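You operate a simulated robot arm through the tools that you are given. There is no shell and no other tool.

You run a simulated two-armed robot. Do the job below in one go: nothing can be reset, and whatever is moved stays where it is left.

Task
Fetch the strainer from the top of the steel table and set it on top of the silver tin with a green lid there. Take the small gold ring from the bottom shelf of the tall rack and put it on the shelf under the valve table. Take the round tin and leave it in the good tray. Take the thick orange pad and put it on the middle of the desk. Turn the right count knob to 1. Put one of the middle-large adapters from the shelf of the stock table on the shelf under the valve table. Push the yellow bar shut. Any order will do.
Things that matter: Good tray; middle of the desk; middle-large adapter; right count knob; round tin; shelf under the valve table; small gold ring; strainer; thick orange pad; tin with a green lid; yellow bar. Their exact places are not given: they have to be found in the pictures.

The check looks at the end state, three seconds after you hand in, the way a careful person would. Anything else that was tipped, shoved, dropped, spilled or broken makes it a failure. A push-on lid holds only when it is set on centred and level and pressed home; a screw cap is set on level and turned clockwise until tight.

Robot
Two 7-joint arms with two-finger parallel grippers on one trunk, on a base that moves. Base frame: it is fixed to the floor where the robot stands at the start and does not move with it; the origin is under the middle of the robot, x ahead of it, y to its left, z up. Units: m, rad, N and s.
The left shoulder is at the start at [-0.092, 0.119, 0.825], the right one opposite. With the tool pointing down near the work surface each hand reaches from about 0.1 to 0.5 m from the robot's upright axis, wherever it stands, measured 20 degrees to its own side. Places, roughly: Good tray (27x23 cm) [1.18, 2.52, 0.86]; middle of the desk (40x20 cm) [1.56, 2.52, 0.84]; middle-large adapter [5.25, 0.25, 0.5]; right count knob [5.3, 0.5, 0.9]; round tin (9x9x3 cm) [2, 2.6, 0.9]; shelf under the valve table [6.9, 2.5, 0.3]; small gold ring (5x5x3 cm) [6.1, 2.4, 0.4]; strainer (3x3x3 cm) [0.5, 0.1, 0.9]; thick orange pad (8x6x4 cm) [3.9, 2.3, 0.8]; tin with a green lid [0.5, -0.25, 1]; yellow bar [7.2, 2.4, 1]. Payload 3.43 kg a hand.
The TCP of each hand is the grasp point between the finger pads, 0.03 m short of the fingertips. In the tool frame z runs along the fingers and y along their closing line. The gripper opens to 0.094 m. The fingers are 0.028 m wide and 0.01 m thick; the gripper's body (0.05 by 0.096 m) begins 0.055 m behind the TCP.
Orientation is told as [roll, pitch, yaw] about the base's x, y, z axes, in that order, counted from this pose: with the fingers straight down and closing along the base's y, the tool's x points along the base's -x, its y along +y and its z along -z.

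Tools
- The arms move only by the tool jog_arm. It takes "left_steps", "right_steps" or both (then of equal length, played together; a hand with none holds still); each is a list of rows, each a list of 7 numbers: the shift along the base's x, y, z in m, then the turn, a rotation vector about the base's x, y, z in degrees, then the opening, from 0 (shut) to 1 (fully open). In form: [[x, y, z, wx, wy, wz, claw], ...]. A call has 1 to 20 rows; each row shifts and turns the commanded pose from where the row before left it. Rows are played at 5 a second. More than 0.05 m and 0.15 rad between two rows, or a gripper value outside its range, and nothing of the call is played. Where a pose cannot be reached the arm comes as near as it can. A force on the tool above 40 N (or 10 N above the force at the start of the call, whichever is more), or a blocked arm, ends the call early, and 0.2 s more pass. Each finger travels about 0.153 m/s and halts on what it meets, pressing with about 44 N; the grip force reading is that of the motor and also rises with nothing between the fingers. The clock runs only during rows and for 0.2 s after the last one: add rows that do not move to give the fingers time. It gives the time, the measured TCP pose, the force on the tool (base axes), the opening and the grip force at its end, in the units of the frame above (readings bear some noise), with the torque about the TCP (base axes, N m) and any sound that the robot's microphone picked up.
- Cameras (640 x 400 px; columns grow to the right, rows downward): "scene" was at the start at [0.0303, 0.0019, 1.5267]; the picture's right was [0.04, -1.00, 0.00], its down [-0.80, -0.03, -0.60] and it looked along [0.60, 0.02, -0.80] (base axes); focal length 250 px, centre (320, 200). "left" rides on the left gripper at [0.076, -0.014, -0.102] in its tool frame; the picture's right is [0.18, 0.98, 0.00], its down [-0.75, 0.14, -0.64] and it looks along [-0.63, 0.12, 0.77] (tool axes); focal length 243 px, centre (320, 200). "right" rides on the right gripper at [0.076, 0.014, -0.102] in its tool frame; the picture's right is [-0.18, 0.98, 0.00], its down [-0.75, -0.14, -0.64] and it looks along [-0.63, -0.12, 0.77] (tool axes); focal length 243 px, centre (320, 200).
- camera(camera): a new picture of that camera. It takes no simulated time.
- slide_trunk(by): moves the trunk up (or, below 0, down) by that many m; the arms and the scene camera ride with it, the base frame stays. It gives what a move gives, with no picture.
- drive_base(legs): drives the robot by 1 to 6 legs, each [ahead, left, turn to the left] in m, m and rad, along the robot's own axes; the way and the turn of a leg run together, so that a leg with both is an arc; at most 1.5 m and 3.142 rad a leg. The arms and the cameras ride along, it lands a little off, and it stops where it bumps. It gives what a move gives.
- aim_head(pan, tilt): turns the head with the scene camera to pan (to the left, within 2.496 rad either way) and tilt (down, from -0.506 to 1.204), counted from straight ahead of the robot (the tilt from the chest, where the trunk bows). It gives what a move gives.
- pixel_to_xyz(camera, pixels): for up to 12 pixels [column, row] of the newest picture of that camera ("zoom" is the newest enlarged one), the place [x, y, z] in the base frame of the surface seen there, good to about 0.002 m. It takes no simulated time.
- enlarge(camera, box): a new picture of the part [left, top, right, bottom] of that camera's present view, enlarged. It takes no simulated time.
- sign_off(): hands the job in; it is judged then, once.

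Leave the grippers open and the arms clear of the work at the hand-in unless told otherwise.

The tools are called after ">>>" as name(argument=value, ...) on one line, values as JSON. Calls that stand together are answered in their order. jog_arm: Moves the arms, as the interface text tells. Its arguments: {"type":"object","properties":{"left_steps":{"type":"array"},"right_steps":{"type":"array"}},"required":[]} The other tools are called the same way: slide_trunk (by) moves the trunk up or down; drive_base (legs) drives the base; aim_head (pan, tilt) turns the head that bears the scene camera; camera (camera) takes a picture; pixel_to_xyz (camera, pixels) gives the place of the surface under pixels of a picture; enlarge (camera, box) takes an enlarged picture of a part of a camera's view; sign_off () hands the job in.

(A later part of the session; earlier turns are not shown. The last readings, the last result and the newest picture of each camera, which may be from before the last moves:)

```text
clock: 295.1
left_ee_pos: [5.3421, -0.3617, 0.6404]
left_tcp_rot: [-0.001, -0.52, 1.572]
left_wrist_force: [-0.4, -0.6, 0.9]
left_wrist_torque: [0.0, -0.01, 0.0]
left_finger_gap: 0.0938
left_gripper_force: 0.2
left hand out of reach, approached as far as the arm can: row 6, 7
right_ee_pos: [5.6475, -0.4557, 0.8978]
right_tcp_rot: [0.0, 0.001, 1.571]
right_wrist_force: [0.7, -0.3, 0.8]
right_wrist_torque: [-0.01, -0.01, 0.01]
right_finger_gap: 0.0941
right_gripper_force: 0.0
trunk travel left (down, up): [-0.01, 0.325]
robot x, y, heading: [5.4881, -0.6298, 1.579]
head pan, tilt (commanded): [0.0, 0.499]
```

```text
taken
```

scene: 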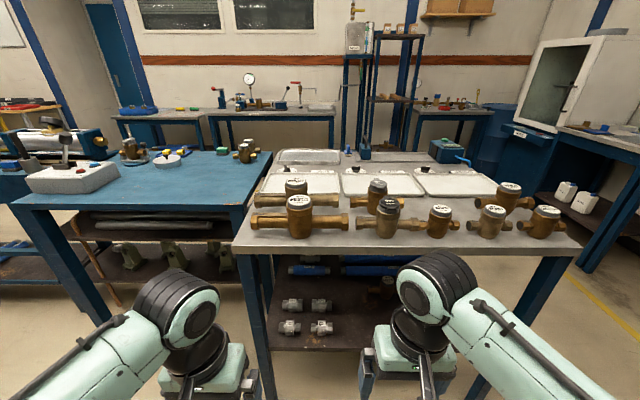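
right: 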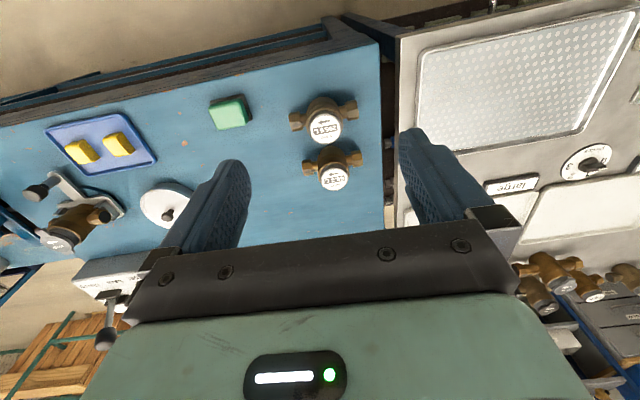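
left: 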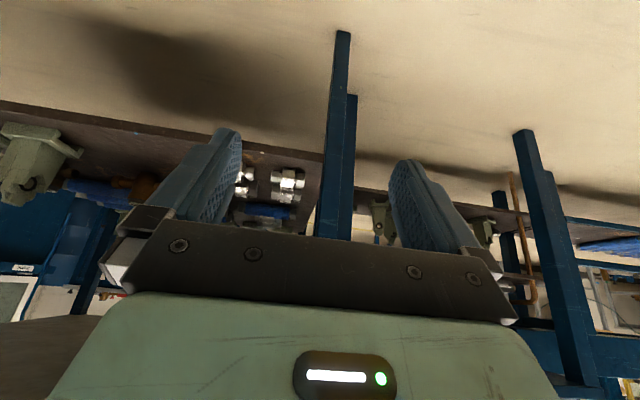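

I'll query what is under the table top (blue parts at (30,215), (85,235)) and the table's leg.

>>> pixel_to_xyz(camera="left", pixels=[[30, 215], [85, 235], [70, 185], [335, 100], [335, 220], [245, 180], [285, 185], [140, 190], [20, 160], [100, 150], [10, 300], [60, 320]])

>>> enlarge(camera="left", box=[0, 80, 340, 300])

```text
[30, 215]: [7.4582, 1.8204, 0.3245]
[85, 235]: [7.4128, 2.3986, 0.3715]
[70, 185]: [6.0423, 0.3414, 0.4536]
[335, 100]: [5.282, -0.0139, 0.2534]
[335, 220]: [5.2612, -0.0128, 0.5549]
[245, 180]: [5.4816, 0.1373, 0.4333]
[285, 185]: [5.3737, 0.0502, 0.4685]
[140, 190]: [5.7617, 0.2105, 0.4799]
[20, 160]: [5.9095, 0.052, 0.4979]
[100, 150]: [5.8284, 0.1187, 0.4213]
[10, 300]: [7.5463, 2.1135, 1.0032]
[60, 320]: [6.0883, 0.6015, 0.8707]
```

```text
1.82 times, centred on (170, 190) of left
```

zoom: 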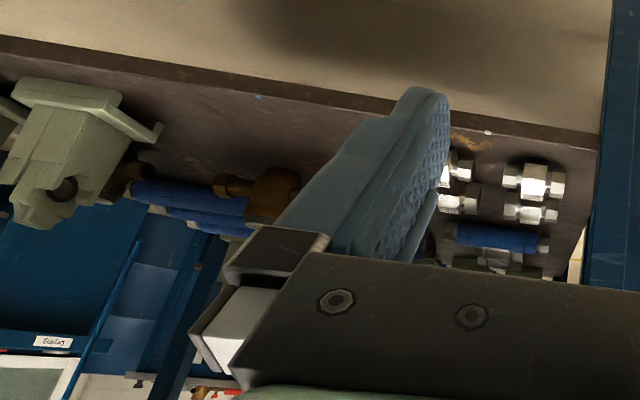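

Underside is open (z≈0.87). I'll drive to about (5.61, −0.34) so the left hand lines up with the right adapter.

>>> drive_base(legs=[[0, -0.12, -0.01], [0.2, 0, 0], [0.08, 0, 0]])

>>> camera(camera="left")

>>> aim_head(pan=0.2, tilt=0.9)

>>> camera(camera="scene")

```text
clock: 298.6
left_ee_pos: [5.4653, -0.0796, 0.6402]
left_tcp_rot: [0.0, -0.52, 1.56]
left_wrist_force: [-0.4, 0.8, 0.3]
left_wrist_torque: [0.01, 0.0, 0.02]
left_finger_gap: 0.0939
left_gripper_force: 0.1
right_ee_pos: [5.7711, -0.1754, 0.8983]
right_tcp_rot: [0.0, 0.006, 1.562]
right_wrist_force: [-0.2, -0.6, 0.9]
right_wrist_torque: [0.0, 0.0, -0.03]
right_finger_gap: 0.0941
right_gripper_force: 0.1
trunk travel left (down, up): [-0.01, 0.325]
robot x, y, heading: [5.6128, -0.3509, 1.569]
head pan, tilt (commanded): [0.0, 0.499]
```

```text
taken
```

left: 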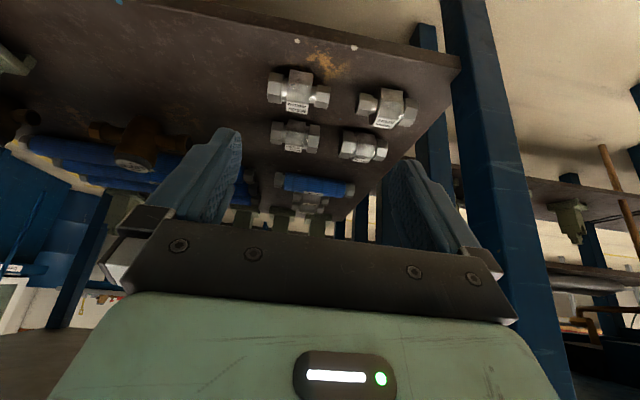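

```text
clock: 299.5
left_ee_pos: [5.466, -0.0804, 0.639]
left_tcp_rot: [-0.002, -0.522, 1.561]
left_wrist_force: [-0.6, 1.1, 0.2]
left_wrist_torque: [0.01, -0.04, -0.01]
left_finger_gap: 0.0938
left_gripper_force: 0.0
right_ee_pos: [5.7714, -0.1764, 0.8974]
right_tcp_rot: [0.001, 0.003, 1.561]
right_wrist_force: [0.0, -0.6, -0.3]
right_wrist_torque: [-0.01, 0.03, 0.01]
right_finger_gap: 0.0937
right_gripper_force: 0.0
trunk travel left (down, up): [-0.01, 0.325]
robot x, y, heading: [5.6104, -0.3511, 1.565]
head pan, tilt (commanded): [0.201, 0.901]
```

```text
taken
```

scene: 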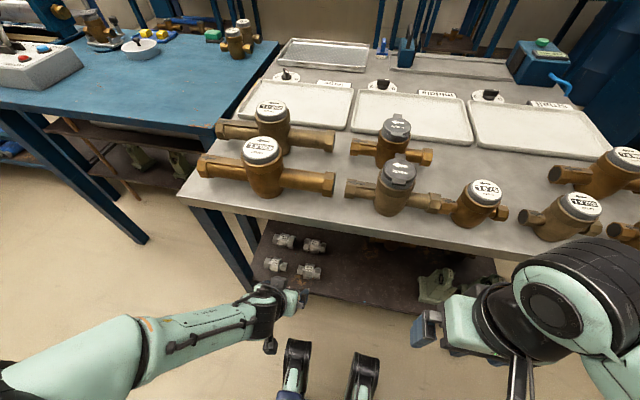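

The target adapter is at (295,135) in the left view. I'll move the left hand in under the table top at z≈0.56 while straightening its tilt.

>>> jog_arm(left_steps=[[0.005, 0.02, -0.03, 0, 0, 0.57, 1], [0.005, 0.03, -0.03, -5, 0, 0, 1], [0.005, 0.03, -0.015, -5, 0, 0, 1], [0.005, 0.03, -0.005, -5, 0, 0, 1], [0.005, 0.03, 0, -5, 0, 0, 1], [0, 0.03, 0, -5, 0, 0, 1], [0, 0.03, 0, 0, 0, 0, 1], [0, 0, 0, 0, 0, 0, 1], [0, 0, 0, 0, 0, 0, 1]])

>>> camera(camera="left")

>>> camera(camera="scene")

```text
clock: 301.7
left_ee_pos: [5.4882, 0.0851, 0.5498]
left_tcp_rot: [0.01, -0.05, 1.563]
left_wrist_force: [-0.4, 0.5, 0.0]
left_wrist_torque: [-0.03, 0.02, -0.01]
left_finger_gap: 0.0945
left_gripper_force: 0.1
right_ee_pos: [5.7692, -0.1972, 0.9001]
right_tcp_rot: [-0.001, -0.005, 1.57]
right_wrist_force: [0.5, 0.2, -0.2]
right_wrist_torque: [0.03, 0.05, 0.0]
right_finger_gap: 0.0939
right_gripper_force: 0.0
trunk travel left (down, up): [-0.01, 0.325]
robot x, y, heading: [5.6096, -0.3665, 1.574]
head pan, tilt (commanded): [0.201, 0.901]
stopped in row 9 (left hand): the arm was blocked; the commanded pose is now the measured one
```

```text
taken
```

left: 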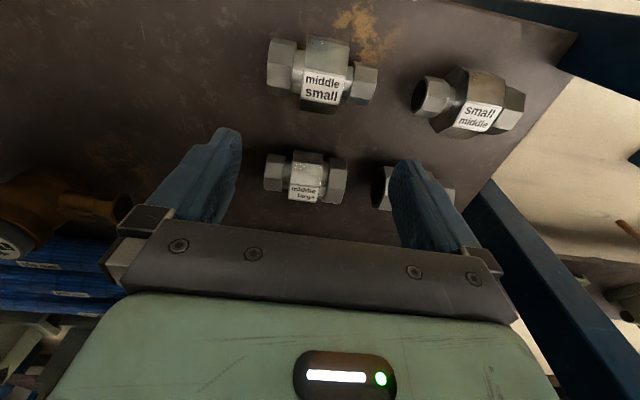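

```text
taken
```

scene: 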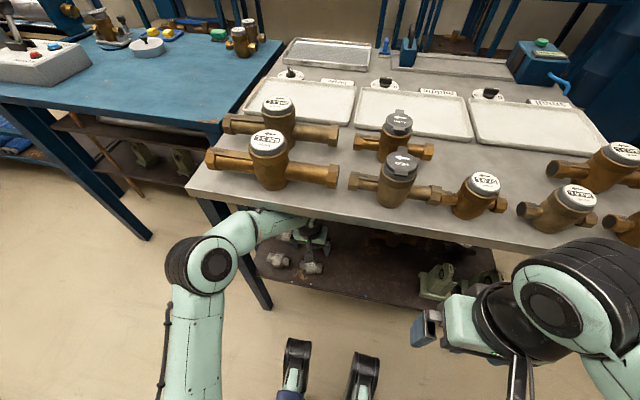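

The arm was blocked; the forearm may touch the table edge or leg. I'll query the arm's points near the edge.

>>> pixel_to_xyz(camera="scene", pixels=[[245, 222], [265, 218], [285, 216], [215, 260], [200, 245], [225, 235], [215, 205], [195, 300], [300, 235], [255, 205], [240, 245]])

>>> enlarge(camera="scene", box=[150, 170, 350, 300])

```text
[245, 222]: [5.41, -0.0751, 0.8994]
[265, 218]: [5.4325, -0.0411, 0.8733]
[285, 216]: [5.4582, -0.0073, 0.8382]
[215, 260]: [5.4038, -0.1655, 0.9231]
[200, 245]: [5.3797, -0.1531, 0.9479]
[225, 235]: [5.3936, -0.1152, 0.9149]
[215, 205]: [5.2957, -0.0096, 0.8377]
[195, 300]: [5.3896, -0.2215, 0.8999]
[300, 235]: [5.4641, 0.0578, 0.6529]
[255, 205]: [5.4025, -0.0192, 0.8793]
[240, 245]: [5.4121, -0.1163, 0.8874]
```

```text
3.08 times, centred on (250, 235) of scene
```

zoom: 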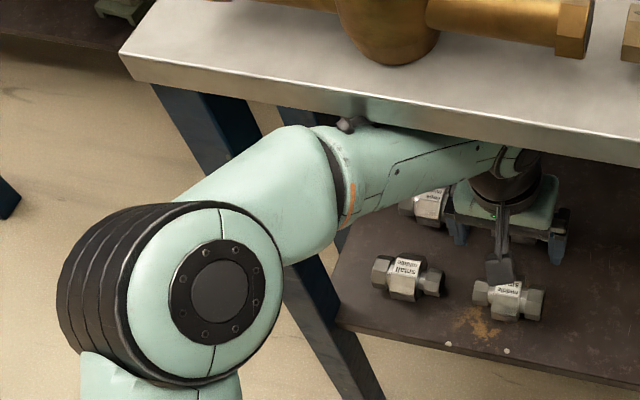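

The forearm's top touches the table edge (z≈0.88) because the elbow is high. I'll back the hand out the way it came, then stand farther back so the arm is straighter and lower.

>>> jog_arm(left_steps=[[0, -0.02, 0, 3, 0, 0, 1], [0, -0.03, 0, 5, 0, 0, 1], [0, -0.03, 0, 5, 0, 0, 1], [0, -0.03, 0.0, 5, 0, 0, 1], [0, -0.02, 0.0, 5, 0, 0, 1], [0, 0, 0, 0, 0, 0, 1]])

>>> drive_base(legs=[[-0.08, 0, 0]])

>>> camera(camera="scene")

```text
clock: 303.1
left_ee_pos: [5.4909, -0.0341, 0.5516]
left_tcp_rot: [0.01, -0.458, 1.561]
left_wrist_force: [-0.3, -0.2, -0.3]
left_wrist_torque: [0.0, 0.01, 0.01]
left_finger_gap: 0.0937
left_gripper_force: 0.2
right_ee_pos: [5.7702, -0.1903, 0.8993]
right_tcp_rot: [0.0, 0.001, 1.566]
right_wrist_force: [0.0, 0.4, 1.1]
right_wrist_torque: [-0.02, 0.0, 0.03]
right_finger_gap: 0.094
right_gripper_force: 0.1
trunk travel left (down, up): [-0.01, 0.325]
robot x, y, heading: [5.6107, -0.3671, 1.573]
head pan, tilt (commanded): [0.201, 0.901]
```

```text
clock: 304.2
left_ee_pos: [5.4915, -0.1149, 0.552]
left_tcp_rot: [0.012, -0.459, 1.56]
left_wrist_force: [-0.7, -0.7, -0.3]
left_wrist_torque: [-0.03, 0.02, -0.01]
left_finger_gap: 0.0943
left_gripper_force: 0.0
right_ee_pos: [5.7686, -0.2717, 0.8976]
right_tcp_rot: [0.002, 0.001, 1.568]
right_wrist_force: [-0.4, -0.3, 0.6]
right_wrist_torque: [0.01, 0.02, 0.01]
right_finger_gap: 0.0942
right_gripper_force: 0.1
trunk travel left (down, up): [-0.01, 0.325]
robot x, y, heading: [5.6132, -0.444, 1.576]
head pan, tilt (commanded): [0.201, 0.901]
```

```text
taken
```

scene: 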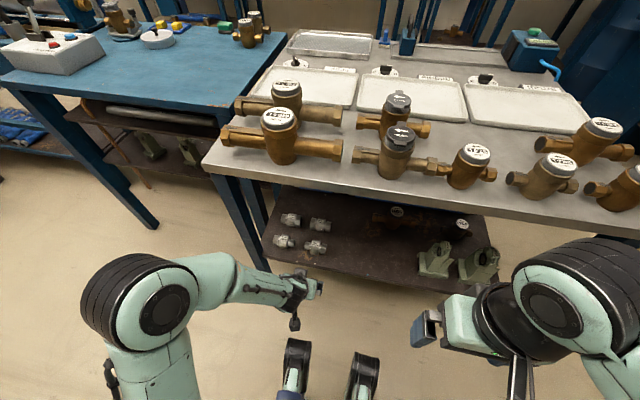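

Table items look undisturbed. Now entering again from farther back (robot y=−0.444), keeping the hand tilted ~26°.

>>> jog_arm(left_steps=[[0, 0.03, 0, 0, 0, 0.6, 1], [0, 0.03, 0, 0, 0, 0, 1], [0, 0.03, 0, 0, 0, 0, 1], [0, 0.03, 0, 0, 0, 0, 1], [0, 0.03, 0, 0, 0, 0, 1], [0, 0.02, 0, 0, 0, 0, 1], [0, 0, 0, 0, 0, 0, 1]])

>>> camera(camera="scene")

>>> pixel_to_xyz(camera="scene", pixels=[[200, 240], [220, 230], [240, 235], [260, 235], [230, 260], [180, 260], [280, 240]])

```text
clock: 305.8
left_ee_pos: [5.494, 0.0549, 0.5529]
left_tcp_rot: [0.011, -0.456, 1.571]
left_wrist_force: [0.7, 0.3, 0.2]
left_wrist_torque: [0.03, -0.01, -0.03]
left_finger_gap: 0.0938
left_gripper_force: 0.0
right_ee_pos: [5.7707, -0.2712, 0.8979]
right_tcp_rot: [0.0, 0.002, 1.568]
right_wrist_force: [-0.3, 0.4, 0.1]
right_wrist_torque: [-0.02, 0.01, -0.01]
right_finger_gap: 0.0941
right_gripper_force: 0.0
trunk travel left (down, up): [-0.01, 0.325]
robot x, y, heading: [5.6116, -0.4444, 1.571]
head pan, tilt (commanded): [0.201, 0.901]
```

```text
taken
```

scene: 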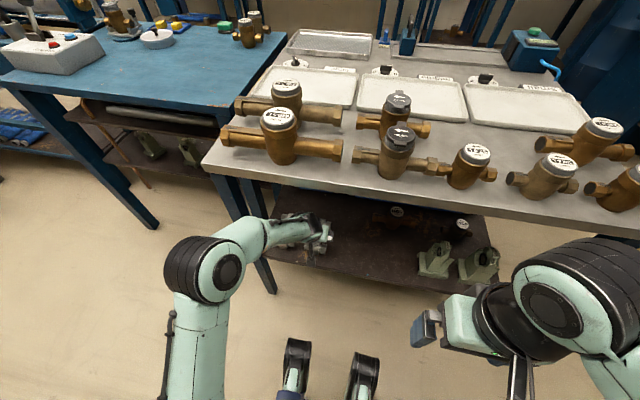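

```text
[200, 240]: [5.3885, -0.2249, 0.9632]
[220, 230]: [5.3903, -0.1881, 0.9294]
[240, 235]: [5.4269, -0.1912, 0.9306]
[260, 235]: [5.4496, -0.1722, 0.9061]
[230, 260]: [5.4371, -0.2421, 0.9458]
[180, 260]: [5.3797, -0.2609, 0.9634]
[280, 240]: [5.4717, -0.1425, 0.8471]
```

The elbow still sits high but outside the table; the forearm slopes down steeply, so the edge should clear. I'll check the left camera for the adapter's exact place.

>>> camera(camera="left")

>>> enlarge(camera="left", box=[230, 90, 430, 215])

```text
taken
```

left: 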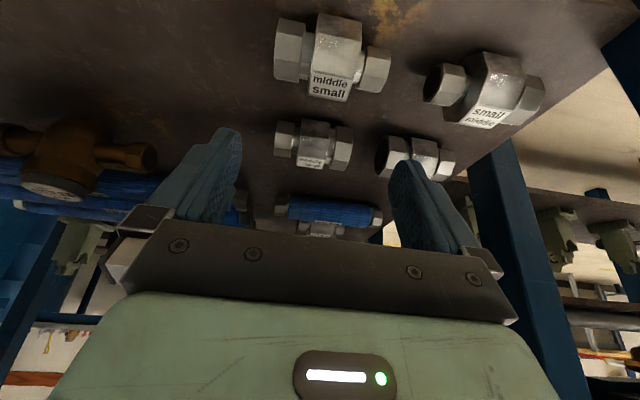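

```text
3.20 times, centred on (330, 152) of left
```

zoom: 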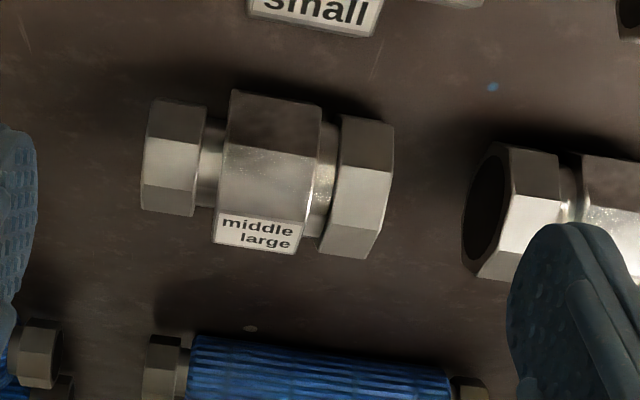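

>>> pixel_to_xyz(camera="zoom", pixels=[[147, 165], [385, 180], [260, 170], [270, 120], [258, 235], [165, 120], [360, 140], [350, 240], [165, 205], [150, 110], [388, 130], [480, 220]])

```text
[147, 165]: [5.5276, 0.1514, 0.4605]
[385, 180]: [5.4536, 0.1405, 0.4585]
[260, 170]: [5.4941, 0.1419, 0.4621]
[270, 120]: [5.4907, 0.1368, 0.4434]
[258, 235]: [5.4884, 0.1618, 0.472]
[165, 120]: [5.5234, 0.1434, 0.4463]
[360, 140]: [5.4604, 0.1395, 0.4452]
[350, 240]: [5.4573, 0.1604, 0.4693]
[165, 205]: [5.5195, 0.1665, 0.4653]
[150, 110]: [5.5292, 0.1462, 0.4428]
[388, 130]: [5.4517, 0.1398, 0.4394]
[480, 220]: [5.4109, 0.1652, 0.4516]
```

Adapter: x 5.4517–5.529 (centre 5.4905), axis y≈0.163, top 0.472. Moving above it at z≈0.518, then checking for clearance.

>>> jog_arm(left_steps=[[-0.001, 0.03, -0.01, 0, 0, 0, 1], [-0.001, 0.03, -0.01, 0, 0, 0, 1], [-0.001, 0.025, -0.008, 0, 0, 0, 1], [0, 0.017, -0.006, 0, 0, 0, 1], [0, 0, 0, 0, 0, 0, 1]])

>>> camera(camera="scene")

>>> camera(camera="left")

```text
clock: 307.0
left_ee_pos: [5.4907, 0.1564, 0.5174]
left_tcp_rot: [0.01, -0.457, 1.57]
left_wrist_force: [-1.4, -0.6, 0.8]
left_wrist_torque: [0.0, -0.03, 0.01]
left_finger_gap: 0.0941
left_gripper_force: 0.1
right_ee_pos: [5.7703, -0.27, 0.8978]
right_tcp_rot: [0.001, 0.002, 1.567]
right_wrist_force: [0.6, -0.4, 0.6]
right_wrist_torque: [0.0, 0.0, 0.04]
right_finger_gap: 0.0937
right_gripper_force: 0.1
trunk travel left (down, up): [-0.01, 0.325]
robot x, y, heading: [5.614, -0.4452, 1.573]
head pan, tilt (commanded): [0.201, 0.901]
```

```text
taken
```

scene: 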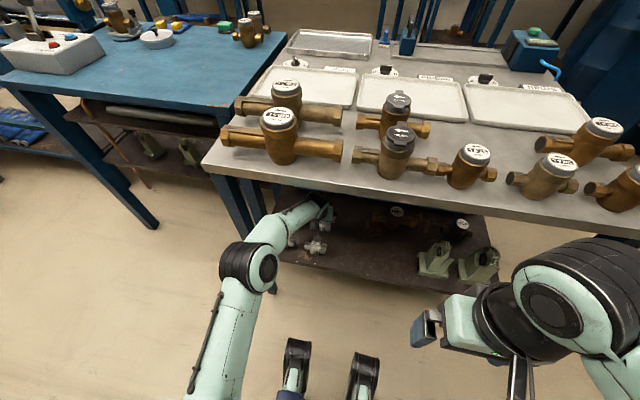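

```text
taken
```

left: 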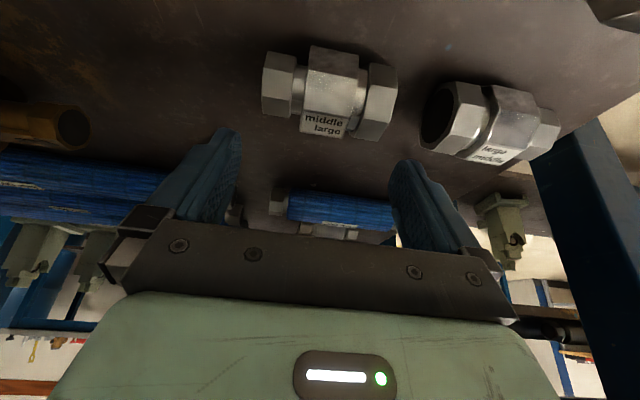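

No contact now. Re-measuring the adapter's ends at this close view.

>>> pixel_to_xyz(camera="left", pixels=[[264, 90], [395, 100], [330, 90], [325, 125], [275, 70], [385, 85], [430, 120], [300, 95], [360, 100]])

```text
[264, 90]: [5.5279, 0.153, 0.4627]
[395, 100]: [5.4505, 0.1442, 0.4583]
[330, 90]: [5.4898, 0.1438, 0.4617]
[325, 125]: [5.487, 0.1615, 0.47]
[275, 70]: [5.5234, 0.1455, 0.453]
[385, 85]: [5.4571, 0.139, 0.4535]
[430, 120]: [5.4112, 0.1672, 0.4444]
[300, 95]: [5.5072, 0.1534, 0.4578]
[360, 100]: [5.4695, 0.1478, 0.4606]
```

Centre x 5.489. Descending to z≈0.458 in steps.

>>> jog_arm(left_steps=[[-0.0015, 0, -0.02, 0, 0, 0, 1], [0, 0, -0.018, 0, 0, 0, 1], [0, 0.001, -0.012, 0, 0, 0, 1], [0, 0, -0.008, 0, 0, 0, 1], [0, 0, 0, 0, 0, 0, 1]])

>>> camera(camera="left")

```text
clock: 308.2
left_ee_pos: [5.4882, 0.1594, 0.4598]
left_tcp_rot: [0.01, -0.458, 1.573]
left_wrist_force: [0.3, 0.0, 0.5]
left_wrist_torque: [-0.01, 0.01, -0.01]
left_finger_gap: 0.0941
left_gripper_force: 0.2
right_ee_pos: [5.7706, -0.2707, 0.898]
right_tcp_rot: [0.0, 0.001, 1.566]
right_wrist_force: [-0.3, -0.2, 0.2]
right_wrist_torque: [0.01, 0.0, 0.0]
right_finger_gap: 0.0939
right_gripper_force: 0.1
trunk travel left (down, up): [-0.01, 0.325]
robot x, y, heading: [5.6154, -0.4454, 1.575]
head pan, tilt (commanded): [0.201, 0.901]
```

```text
taken
```

left: 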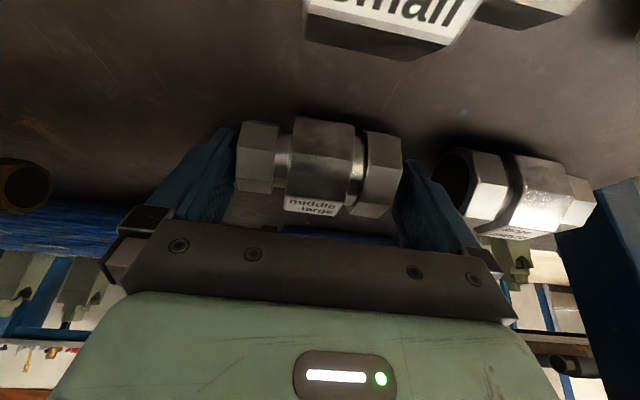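

The adapter is between the fingers. Closing.

>>> jog_arm(left_steps=[[0, 0, 0, 0, 0, 0, 0.88], [0, 0, 0, 0, 0, 0, 0.75], [0, 0, 0, 0, 0, 0, 0.7], [0, 0, 0, 0, 0, 0, 0.7]])

>>> camera(camera="left")

```text
clock: 309.2
left_ee_pos: [5.4885, 0.159, 0.4598]
left_tcp_rot: [0.011, -0.457, 1.572]
left_wrist_force: [1.2, 0.6, 0.0]
left_wrist_torque: [0.04, -0.05, -0.06]
left_finger_gap: 0.0839
left_gripper_force: 43.8
right_ee_pos: [5.7694, -0.2708, 0.8972]
right_tcp_rot: [0.0, 0.001, 1.567]
right_wrist_force: [0.9, 0.4, 0.2]
right_wrist_torque: [0.0, -0.01, -0.01]
right_finger_gap: 0.0939
right_gripper_force: 0.0
trunk travel left (down, up): [-0.01, 0.325]
robot x, y, heading: [5.615, -0.4447, 1.577]
head pan, tilt (commanded): [0.201, 0.901]
```

```text
taken
```

left: 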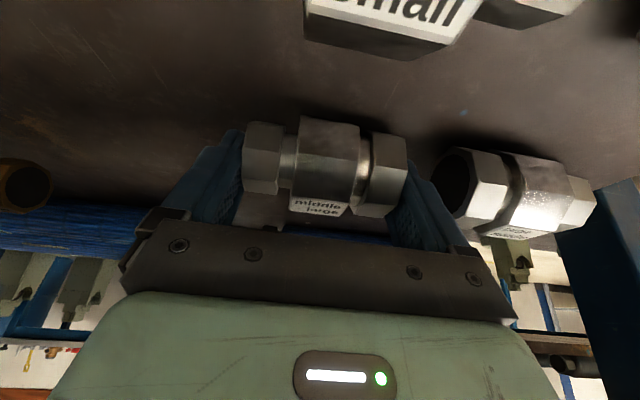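

Gripped (gap 84 mm). Lifting 7.5 cm then backing out from under the table top.

>>> jog_arm(left_steps=[[0, 0, 0.01, 0, 0, 0, 0.7], [0, 0, 0.02, 0, 0, 0, 0.7], [0, 0, 0.025, 0, 0, 0, 0.7], [0, -0.01, 0.025, 0, 0, 0, 0.7], [0, -0.03, 0.005, 0, 0, 0, 0.7], [0, -0.03, 0, 0, 0, 0, 0.7], [0, -0.03, 0, 0, 0, 0, 0.7], [0, -0.03, 0, 0, 0, 0, 0.7], [0, -0.03, 0, 0, 0, 0, 0.7], [0, -0.03, 0, 0, 0, 0, 0.7], [0, 0, 0, 0, 0, 0, 0.7]])

>>> camera(camera="left")

>>> camera(camera="scene")

```text
clock: 311.6
left_ee_pos: [5.4867, -0.0316, 0.5459]
left_tcp_rot: [0.01, -0.458, 1.572]
left_wrist_force: [0.6, -0.4, -2.8]
left_wrist_torque: [-0.02, -0.01, 0.01]
left_finger_gap: 0.084
left_gripper_force: 44.3
right_ee_pos: [5.7703, -0.2708, 0.8981]
right_tcp_rot: [0.001, 0.002, 1.569]
right_wrist_force: [0.0, -0.2, -0.1]
right_wrist_torque: [0.02, 0.01, 0.0]
right_finger_gap: 0.0938
right_gripper_force: 0.0
trunk travel left (down, up): [-0.01, 0.325]
robot x, y, heading: [5.6146, -0.4443, 1.575]
head pan, tilt (commanded): [0.201, 0.901]
```

```text
taken
```

left: 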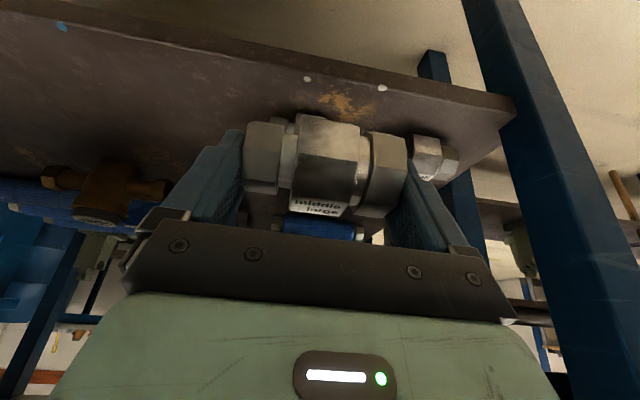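

```text
taken
```

scene: 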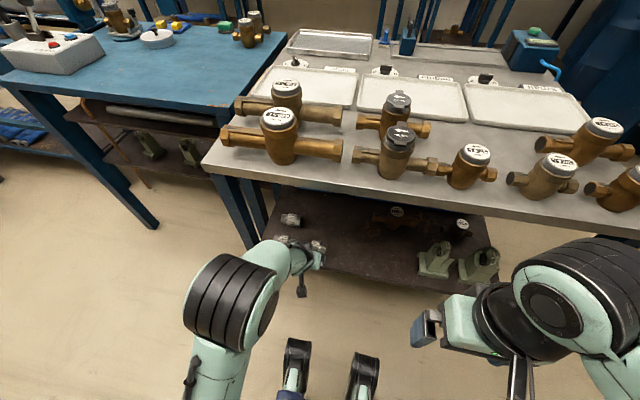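

Adapter is held and clear. Now drive: back off, slide east to x≈6.63, then north through the passage.

>>> drive_base(legs=[[-0.18, 0, -0.004], [0, -1.02, 0]])

>>> aim_head(pan=0.0, tilt=0.5)

>>> camera(camera="scene")

```text
clock: 321.9
left_ee_pos: [6.4995, -0.2067, 0.5462]
left_tcp_rot: [0.011, -0.458, 1.576]
left_wrist_force: [0.8, -0.1, -2.9]
left_wrist_torque: [-0.01, 0.0, 0.03]
left_finger_gap: 0.0841
left_gripper_force: 44.3
right_ee_pos: [6.785, -0.4438, 0.8986]
right_tcp_rot: [0.0, 0.002, 1.57]
right_wrist_force: [0.6, -0.1, 0.6]
right_wrist_torque: [0.0, -0.03, -0.01]
right_finger_gap: 0.0939
right_gripper_force: 0.1
trunk travel left (down, up): [-0.01, 0.325]
robot x, y, heading: [6.6285, -0.6193, 1.582]
head pan, tilt (commanded): [0.201, 0.901]
```

```text
clock: 322.8
left_ee_pos: [6.5011, -0.205, 0.5451]
left_tcp_rot: [0.011, -0.457, 1.576]
left_wrist_force: [0.2, 0.4, -2.5]
left_wrist_torque: [0.01, -0.01, 0.0]
left_finger_gap: 0.0842
left_gripper_force: 44.3
right_ee_pos: [6.7848, -0.4429, 0.8989]
right_tcp_rot: [0.0, 0.003, 1.571]
right_wrist_force: [-0.1, -0.2, 0.0]
right_wrist_torque: [0.0, 0.02, -0.01]
right_finger_gap: 0.0942
right_gripper_force: 0.1
trunk travel left (down, up): [-0.01, 0.325]
robot x, y, heading: [6.6298, -0.6209, 1.579]
head pan, tilt (commanded): [0.0, 0.499]
```

```text
taken
```

scene: 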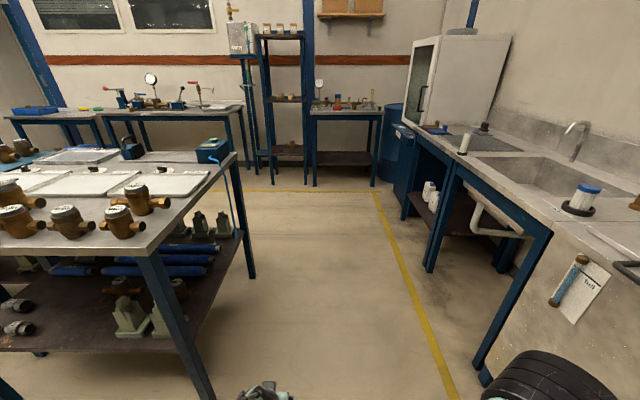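

Passage ahead. I'll check the clearances of the sink counter on the right and table leg on the left.

>>> pixel_to_xyz(camera="scene", pixels=[[490, 365], [530, 300], [570, 280], [435, 260], [205, 380], [250, 270], [235, 200], [370, 190], [285, 150], [345, 130], [310, 180], [385, 140]])

>>> enlarge(camera="scene", box=[220, 10, 420, 200])

```text
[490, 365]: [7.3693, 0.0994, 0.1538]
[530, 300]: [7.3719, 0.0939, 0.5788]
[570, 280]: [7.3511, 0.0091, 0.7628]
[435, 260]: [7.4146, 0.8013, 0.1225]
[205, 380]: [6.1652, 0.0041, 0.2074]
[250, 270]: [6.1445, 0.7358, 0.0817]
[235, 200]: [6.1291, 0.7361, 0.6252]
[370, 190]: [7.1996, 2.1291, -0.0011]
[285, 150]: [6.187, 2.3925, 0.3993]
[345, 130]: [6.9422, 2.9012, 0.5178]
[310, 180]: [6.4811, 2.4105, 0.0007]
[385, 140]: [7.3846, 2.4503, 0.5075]
```

```text
2.11 times, centred on (320, 105) of scene
```

zoom: 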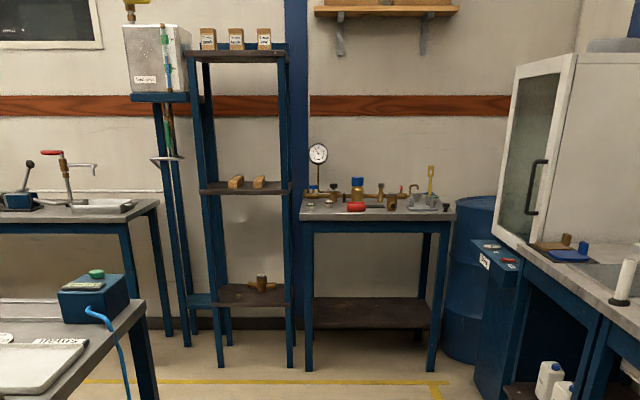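

Clear. Driving north ~2.0 m.

>>> drive_base(legs=[[1.3, -0.05, -0.008], [0.7, -0.05, 0]])

>>> camera(camera="scene")

```text
clock: 332.7
left_ee_pos: [6.5852, 1.7867, 0.5449]
left_tcp_rot: [0.011, -0.457, 1.579]
left_wrist_force: [1.3, 0.6, -3.4]
left_wrist_torque: [-0.03, -0.01, -0.02]
left_finger_gap: 0.0841
left_gripper_force: 43.9
right_ee_pos: [6.8706, 1.5492, 0.8985]
right_tcp_rot: [0.0, 0.002, 1.573]
right_wrist_force: [0.6, -0.4, 1.4]
right_wrist_torque: [0.01, 0.02, 0.0]
right_finger_gap: 0.0939
right_gripper_force: 0.1
trunk travel left (down, up): [-0.01, 0.325]
robot x, y, heading: [6.7119, 1.3769, 1.58]
head pan, tilt (commanded): [0.0, 0.499]
```

```text
taken
```

scene: 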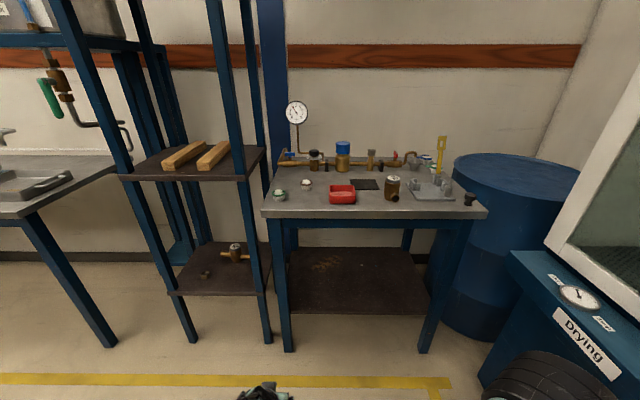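

I see the valve table with the yellow bar at (440,155) and the rack's bottom shelf at (220,270). Enlarging both.

>>> enlarge(camera="scene", box=[370, 120, 490, 220])

>>> enlarge(camera="scene", box=[160, 225, 280, 300])

>>> enlarge(camera="scene", box=[260, 200, 500, 350])

```text
4.00 times, centred on (430, 170) of scene
```

zoom: 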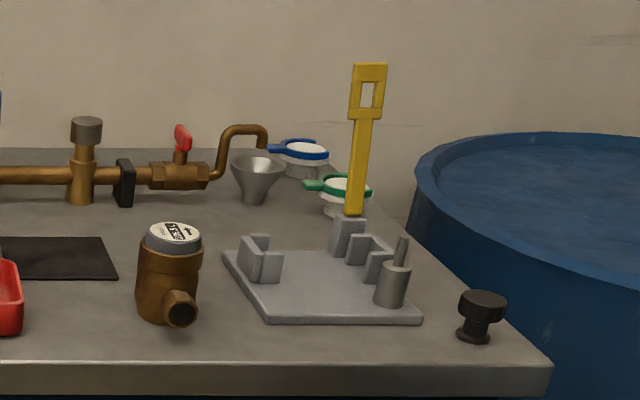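

```text
5.33 times, centred on (220, 262) of scene
```

zoom: 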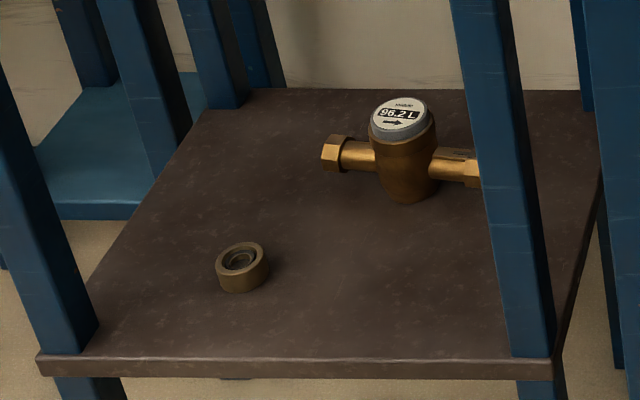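

```text
2.67 times, centred on (380, 275) of scene
```

zoom: 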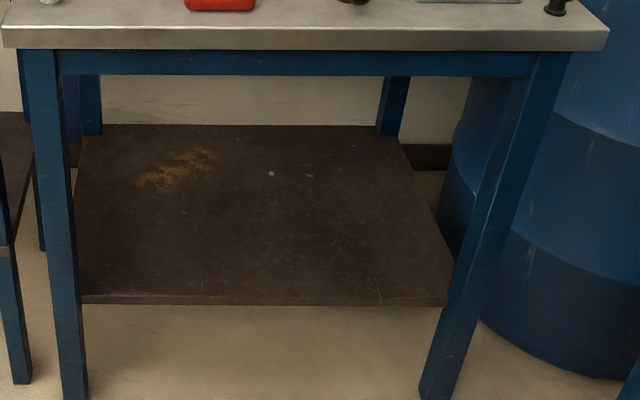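

The ring is on the rack's bottom shelf; the valve table's lower shelf is empty. I'll get 3D positions for everything: bar, hinge, pin, ring, and shelf.

>>> enlarge(camera="scene", box=[410, 130, 480, 205])

>>> pixel_to_xyz(camera="scene", pixels=[[441, 139], [438, 165], [437, 178], [444, 190], [447, 185], [420, 188], [440, 195], [204, 273], [360, 280], [300, 300], [420, 300], [235, 250]])

```text
5.33 times, centred on (445, 168) of scene
```

zoom: 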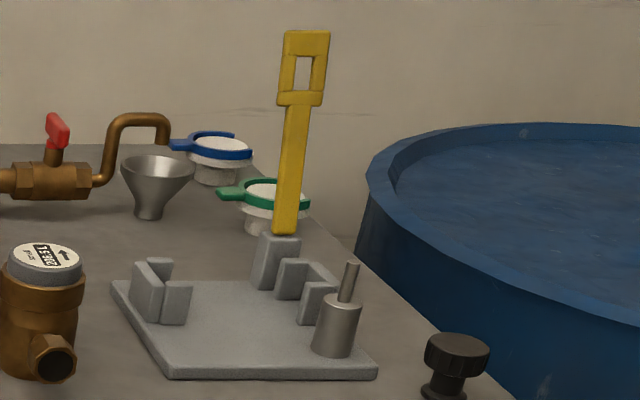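

```text
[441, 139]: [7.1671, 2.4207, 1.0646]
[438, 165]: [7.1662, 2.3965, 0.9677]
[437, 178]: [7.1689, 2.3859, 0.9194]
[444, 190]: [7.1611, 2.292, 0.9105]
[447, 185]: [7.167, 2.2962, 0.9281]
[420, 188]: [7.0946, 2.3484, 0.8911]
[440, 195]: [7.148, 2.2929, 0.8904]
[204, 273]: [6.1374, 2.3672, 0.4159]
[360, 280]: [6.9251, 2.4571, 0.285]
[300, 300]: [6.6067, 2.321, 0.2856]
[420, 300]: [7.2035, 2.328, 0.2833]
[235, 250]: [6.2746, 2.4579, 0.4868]
```

The bar swings about a hinge near (7.166, 2.39, 0.90); its pin stands at (7.167, 2.296, 0.93) toward me, so it closes toward the robot. First I'll place the adapter. Checking shelf and table edges.

>>> pixel_to_xyz(camera="scene", pixels=[[360, 311], [350, 212], [285, 340], [425, 340], [330, 228], [290, 270], [430, 270], [200, 292], [250, 294], [370, 219], [375, 205]])

```text
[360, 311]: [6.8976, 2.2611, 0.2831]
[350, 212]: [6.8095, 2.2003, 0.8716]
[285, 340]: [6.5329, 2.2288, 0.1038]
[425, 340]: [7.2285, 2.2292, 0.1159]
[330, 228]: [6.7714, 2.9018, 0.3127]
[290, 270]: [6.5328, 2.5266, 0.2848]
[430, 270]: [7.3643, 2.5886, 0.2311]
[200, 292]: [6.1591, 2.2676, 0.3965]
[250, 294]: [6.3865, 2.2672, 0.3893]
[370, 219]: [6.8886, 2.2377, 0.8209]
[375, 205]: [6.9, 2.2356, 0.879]
```

Opening: legs at x 6.53 and 7.23, shelf top z≈0.285, its front edge y=2.26; table front y=2.20. I'll lower the left hand to z≈0.45 and drive up to (6.85, 1.79).

>>> jog_arm(left_steps=[[0, 0, -0.03, 0, 0, 0, 0.7], [0, 0, -0.03, 0, 0, 0, 0.7], [0, 0, -0.03, 0, 0, 0, 0.7], [0, 0, 0, 0, 0, 0, 0.7]])

>>> drive_base(legs=[[0.2, -0.135, -0.009], [0.2, 0, 0]])

>>> aim_head(pan=0.1, tilt=0.8)

>>> camera(camera="scene")

>>> camera(camera="left")

```text
clock: 333.7
left_ee_pos: [6.5857, 1.7878, 0.4558]
left_tcp_rot: [0.011, -0.455, 1.576]
left_wrist_force: [-0.5, -0.4, -4.2]
left_wrist_torque: [-0.03, -0.02, 0.0]
left_finger_gap: 0.0841
left_gripper_force: 43.9
right_ee_pos: [6.8709, 1.5498, 0.8991]
right_tcp_rot: [0.001, 0.003, 1.574]
right_wrist_force: [0.3, 0.1, 0.6]
right_wrist_torque: [-0.02, 0.03, -0.02]
right_finger_gap: 0.0939
right_gripper_force: 0.0
trunk travel left (down, up): [-0.01, 0.325]
robot x, y, heading: [6.7134, 1.3703, 1.579]
head pan, tilt (commanded): [0.0, 0.499]
```

```text
clock: 336.8
left_ee_pos: [6.7224, 2.1906, 0.4562]
left_tcp_rot: [0.011, -0.457, 1.57]
left_wrist_force: [-0.2, -0.1, -3.4]
left_wrist_torque: [-0.04, -0.02, -0.03]
left_finger_gap: 0.0837
left_gripper_force: 44.1
right_ee_pos: [7.0052, 1.9521, 0.8981]
right_tcp_rot: [0.001, 0.001, 1.566]
right_wrist_force: [-0.7, -0.1, 0.8]
right_wrist_torque: [0.01, -0.02, -0.02]
right_finger_gap: 0.0941
right_gripper_force: 0.1
trunk travel left (down, up): [-0.01, 0.325]
robot x, y, heading: [6.8472, 1.7762, 1.571]
head pan, tilt (commanded): [0.0, 0.499]
```

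```text
clock: 337.6
left_ee_pos: [6.7209, 2.1909, 0.4571]
left_tcp_rot: [0.01, -0.456, 1.57]
left_wrist_force: [0.0, 0.5, -3.2]
left_wrist_torque: [-0.02, 0.0, 0.01]
left_finger_gap: 0.0838
left_gripper_force: 44.1
right_ee_pos: [7.0056, 1.9514, 0.8978]
right_tcp_rot: [-0.001, 0.001, 1.566]
right_wrist_force: [-0.4, 0.6, 0.7]
right_wrist_torque: [-0.01, 0.01, 0.02]
right_finger_gap: 0.0939
right_gripper_force: 0.1
trunk travel left (down, up): [-0.01, 0.325]
robot x, y, heading: [6.848, 1.7768, 1.576]
head pan, tilt (commanded): [0.099, 0.799]
```

```text
taken
```

scene: 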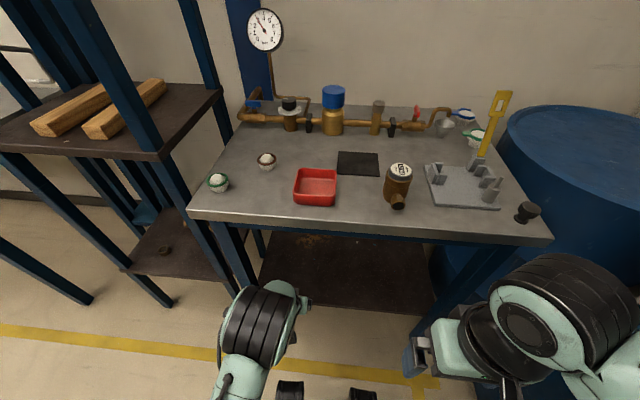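

```text
taken
```

left: 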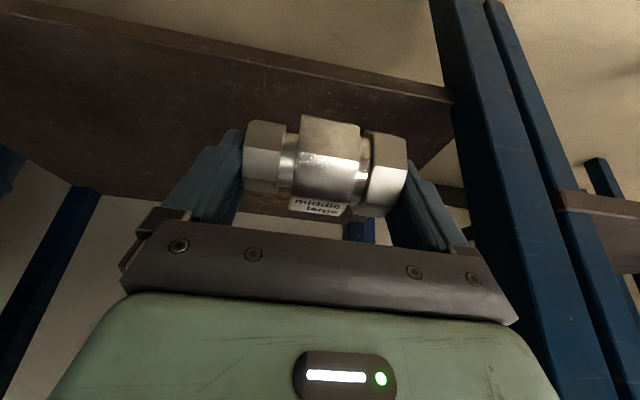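

Elbow height check before entering.

>>> pixel_to_xyz(camera="scene", pixels=[[260, 300], [285, 300], [270, 340], [298, 300], [240, 285]])

>>> jog_arm(left_steps=[[0, 0.03, -0.01, 0, 0, 0, 0.7], [0, 0.03, -0.01, 0, 0, 0, 0.7], [0, 0.03, -0.01, 0, 0, 0, 0.7], [0, 0, 0, 0, 0, 0, 0.7]])

>>> camera(camera="scene")

```text
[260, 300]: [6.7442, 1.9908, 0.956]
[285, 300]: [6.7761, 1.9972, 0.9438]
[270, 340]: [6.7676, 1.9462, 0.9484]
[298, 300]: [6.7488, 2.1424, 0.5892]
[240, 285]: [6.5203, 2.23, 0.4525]
```

```text
clock: 338.6
left_ee_pos: [6.721, 2.282, 0.4281]
left_tcp_rot: [0.011, -0.457, 1.572]
left_wrist_force: [-0.2, 0.5, -2.4]
left_wrist_torque: [0.01, -0.03, 0.01]
left_finger_gap: 0.0839
left_gripper_force: 43.8
right_ee_pos: [7.0061, 1.9523, 0.8979]
right_tcp_rot: [0.0, 0.0, 1.566]
right_wrist_force: [1.2, 0.0, -0.2]
right_wrist_torque: [-0.01, 0.0, -0.01]
right_finger_gap: 0.0941
right_gripper_force: 0.1
trunk travel left (down, up): [-0.01, 0.325]
robot x, y, heading: [6.845, 1.7771, 1.573]
head pan, tilt (commanded): [0.099, 0.799]
```

```text
taken
```

scene: 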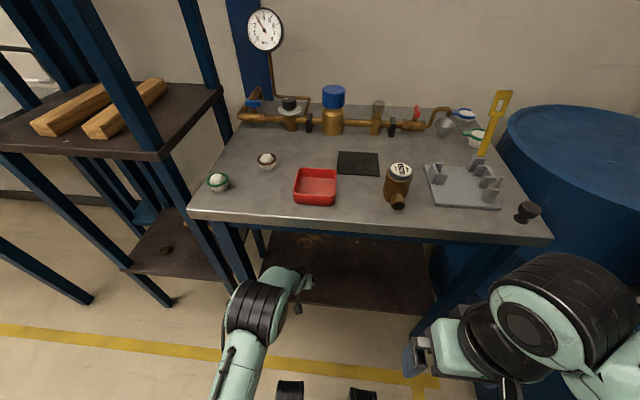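

Still clear. Moving further in to y≈2.37 and lowering to z≈0.345.

>>> jog_arm(left_steps=[[0, 0.03, -0.02, 0, 0, 0, 0.7], [0, 0.03, -0.02, 0, 0, 0, 0.7], [0, 0.028, -0.02, 0, 0, 0, 0.7], [0, 0, -0.02, 0, 0, 0, 0.7], [0, 0, 0, 0, 0, 0, 0.7]])

>>> camera(camera="scene")

>>> camera(camera="left")

```text
clock: 339.8
left_ee_pos: [6.7212, 2.3697, 0.3442]
left_tcp_rot: [0.01, -0.456, 1.57]
left_wrist_force: [0.4, 0.4, -3.4]
left_wrist_torque: [-0.03, -0.02, 0.0]
left_finger_gap: 0.0843
left_gripper_force: 43.9
right_ee_pos: [7.0049, 1.9522, 0.8985]
right_tcp_rot: [0.001, 0.001, 1.566]
right_wrist_force: [-0.2, 0.6, -1.0]
right_wrist_torque: [-0.03, 0.0, -0.02]
right_finger_gap: 0.0939
right_gripper_force: 0.1
trunk travel left (down, up): [-0.01, 0.325]
robot x, y, heading: [6.8469, 1.7769, 1.575]
head pan, tilt (commanded): [0.099, 0.799]
```

```text
taken
```

scene: 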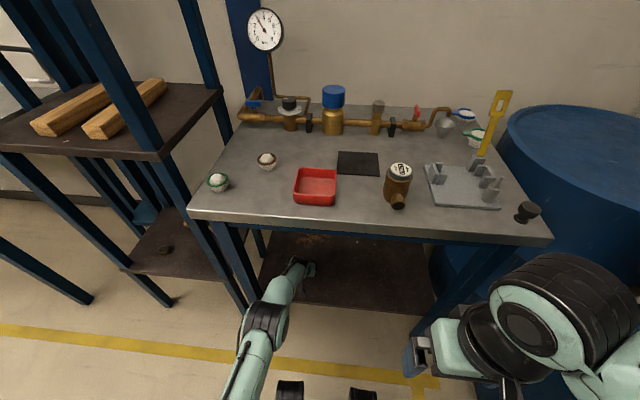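

```text
taken
```

left: 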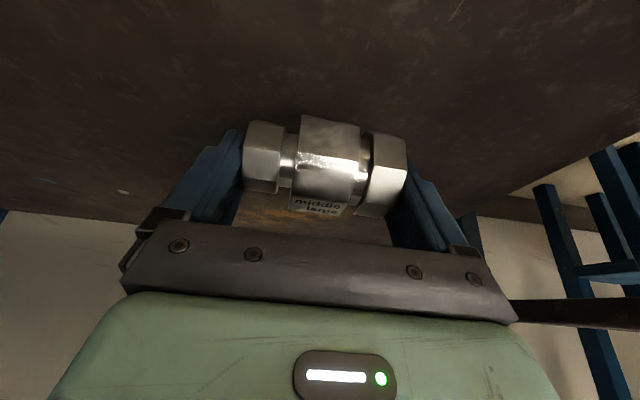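

Lowering toward contact (expected at TCP z≈0.325).

>>> jog_arm(left_steps=[[0, 0, -0.01, 0, 0, 0, 0.7], [0, 0, -0.005, 0, 0, 0, 0.7], [0, 0, -0.0015, 0, 0, 0, 0.7], [0, 0, -0.001, 0, 0, 0, 0.7], [0, 0, 0, 0, 0, 0, 0.7]])

```text
clock: 341.0
left_ee_pos: [6.7217, 2.3685, 0.3288]
left_tcp_rot: [0.011, -0.458, 1.571]
left_wrist_force: [-0.3, 0.3, -2.7]
left_wrist_torque: [-0.01, -0.01, -0.01]
left_finger_gap: 0.0837
left_gripper_force: 44.2
right_ee_pos: [7.0056, 1.9522, 0.8982]
right_tcp_rot: [-0.001, 0.003, 1.566]
right_wrist_force: [-0.3, -0.2, -0.7]
right_wrist_torque: [0.0, -0.03, 0.0]
right_finger_gap: 0.094
right_gripper_force: 0.1
trunk travel left (down, up): [-0.01, 0.325]
robot x, y, heading: [6.8466, 1.7753, 1.573]
head pan, tilt (commanded): [0.099, 0.799]
```

>>> jog_arm(left_steps=[[0, 0, -0.0015, 0, 0, 0, 0.7], [0, 0, -0.001, 0, 0, 0, 0.7], [0, 0, -0.001, 0, 0, 0, 0.7], [0, 0, 0, 0, 0, 0, 0.7]])

```text
clock: 342.0
left_ee_pos: [6.7218, 2.3682, 0.3254]
left_tcp_rot: [0.011, -0.458, 1.57]
left_wrist_force: [0.4, -0.8, 1.0]
left_wrist_torque: [0.0, -0.1, -0.03]
left_finger_gap: 0.0838
left_gripper_force: 44.5
right_ee_pos: [7.0053, 1.951, 0.8979]
right_tcp_rot: [0.001, 0.002, 1.565]
right_wrist_force: [-0.4, -1.4, -0.1]
right_wrist_torque: [-0.01, 0.01, -0.01]
right_finger_gap: 0.094
right_gripper_force: 0.1
trunk travel left (down, up): [-0.01, 0.325]
robot x, y, heading: [6.8473, 1.7746, 1.579]
head pan, tilt (commanded): [0.099, 0.799]
```

Contact (force changed to +1). Opening, then lifting and backing out.

>>> jog_arm(left_steps=[[0, 0, 0, 0, 0, 0, 0.92], [0, 0, 0, 0, 0, 0, 1], [0, 0, 0, 0, 0, 0, 1], [0, 0, 0, 0, 0, 0, 1], [0, 0, 0.02, 0, 0, 0, 1], [0, 0, 0.03, 0, 0, 0, 1], [0, 0, 0.03, 0, 0, 0, 1], [0, -0.03, 0.01, 0, 0, 0, 1], [0, -0.03, 0.01, 0, 0, 0, 1], [0, -0.03, 0.01, 0, 0, 0, 1], [0, -0.03, 0.01, 0, 0, 0, 1], [0, -0.03, 0.01, 0, 0, 0, 1], [0, -0.03, 0.0, 0, 0, 0, 1], [0, 0, 0, 0, 0, 0, 1]])

>>> camera(camera="left")

>>> camera(camera="scene")

```text
clock: 345.0
left_ee_pos: [6.7223, 2.1882, 0.4557]
left_tcp_rot: [0.01, -0.458, 1.571]
left_wrist_force: [0.2, 0.8, -0.6]
left_wrist_torque: [-0.01, 0.0, 0.0]
left_finger_gap: 0.0939
left_gripper_force: 0.0
right_ee_pos: [7.0055, 1.9518, 0.8982]
right_tcp_rot: [-0.001, 0.002, 1.565]
right_wrist_force: [0.3, 1.5, -0.2]
right_wrist_torque: [0.0, 0.0, 0.01]
right_finger_gap: 0.0941
right_gripper_force: 0.1
trunk travel left (down, up): [-0.01, 0.325]
robot x, y, heading: [6.8495, 1.7743, 1.572]
head pan, tilt (commanded): [0.099, 0.799]
```

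```text
taken
```

left: 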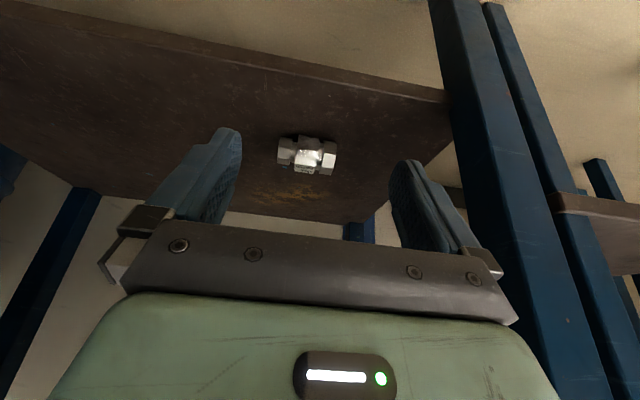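

```text
taken
```

scene: 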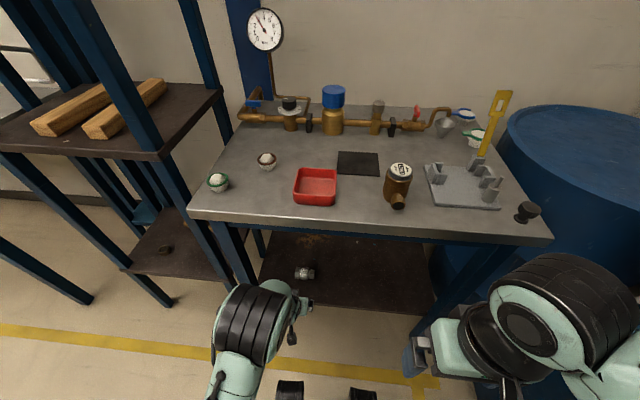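

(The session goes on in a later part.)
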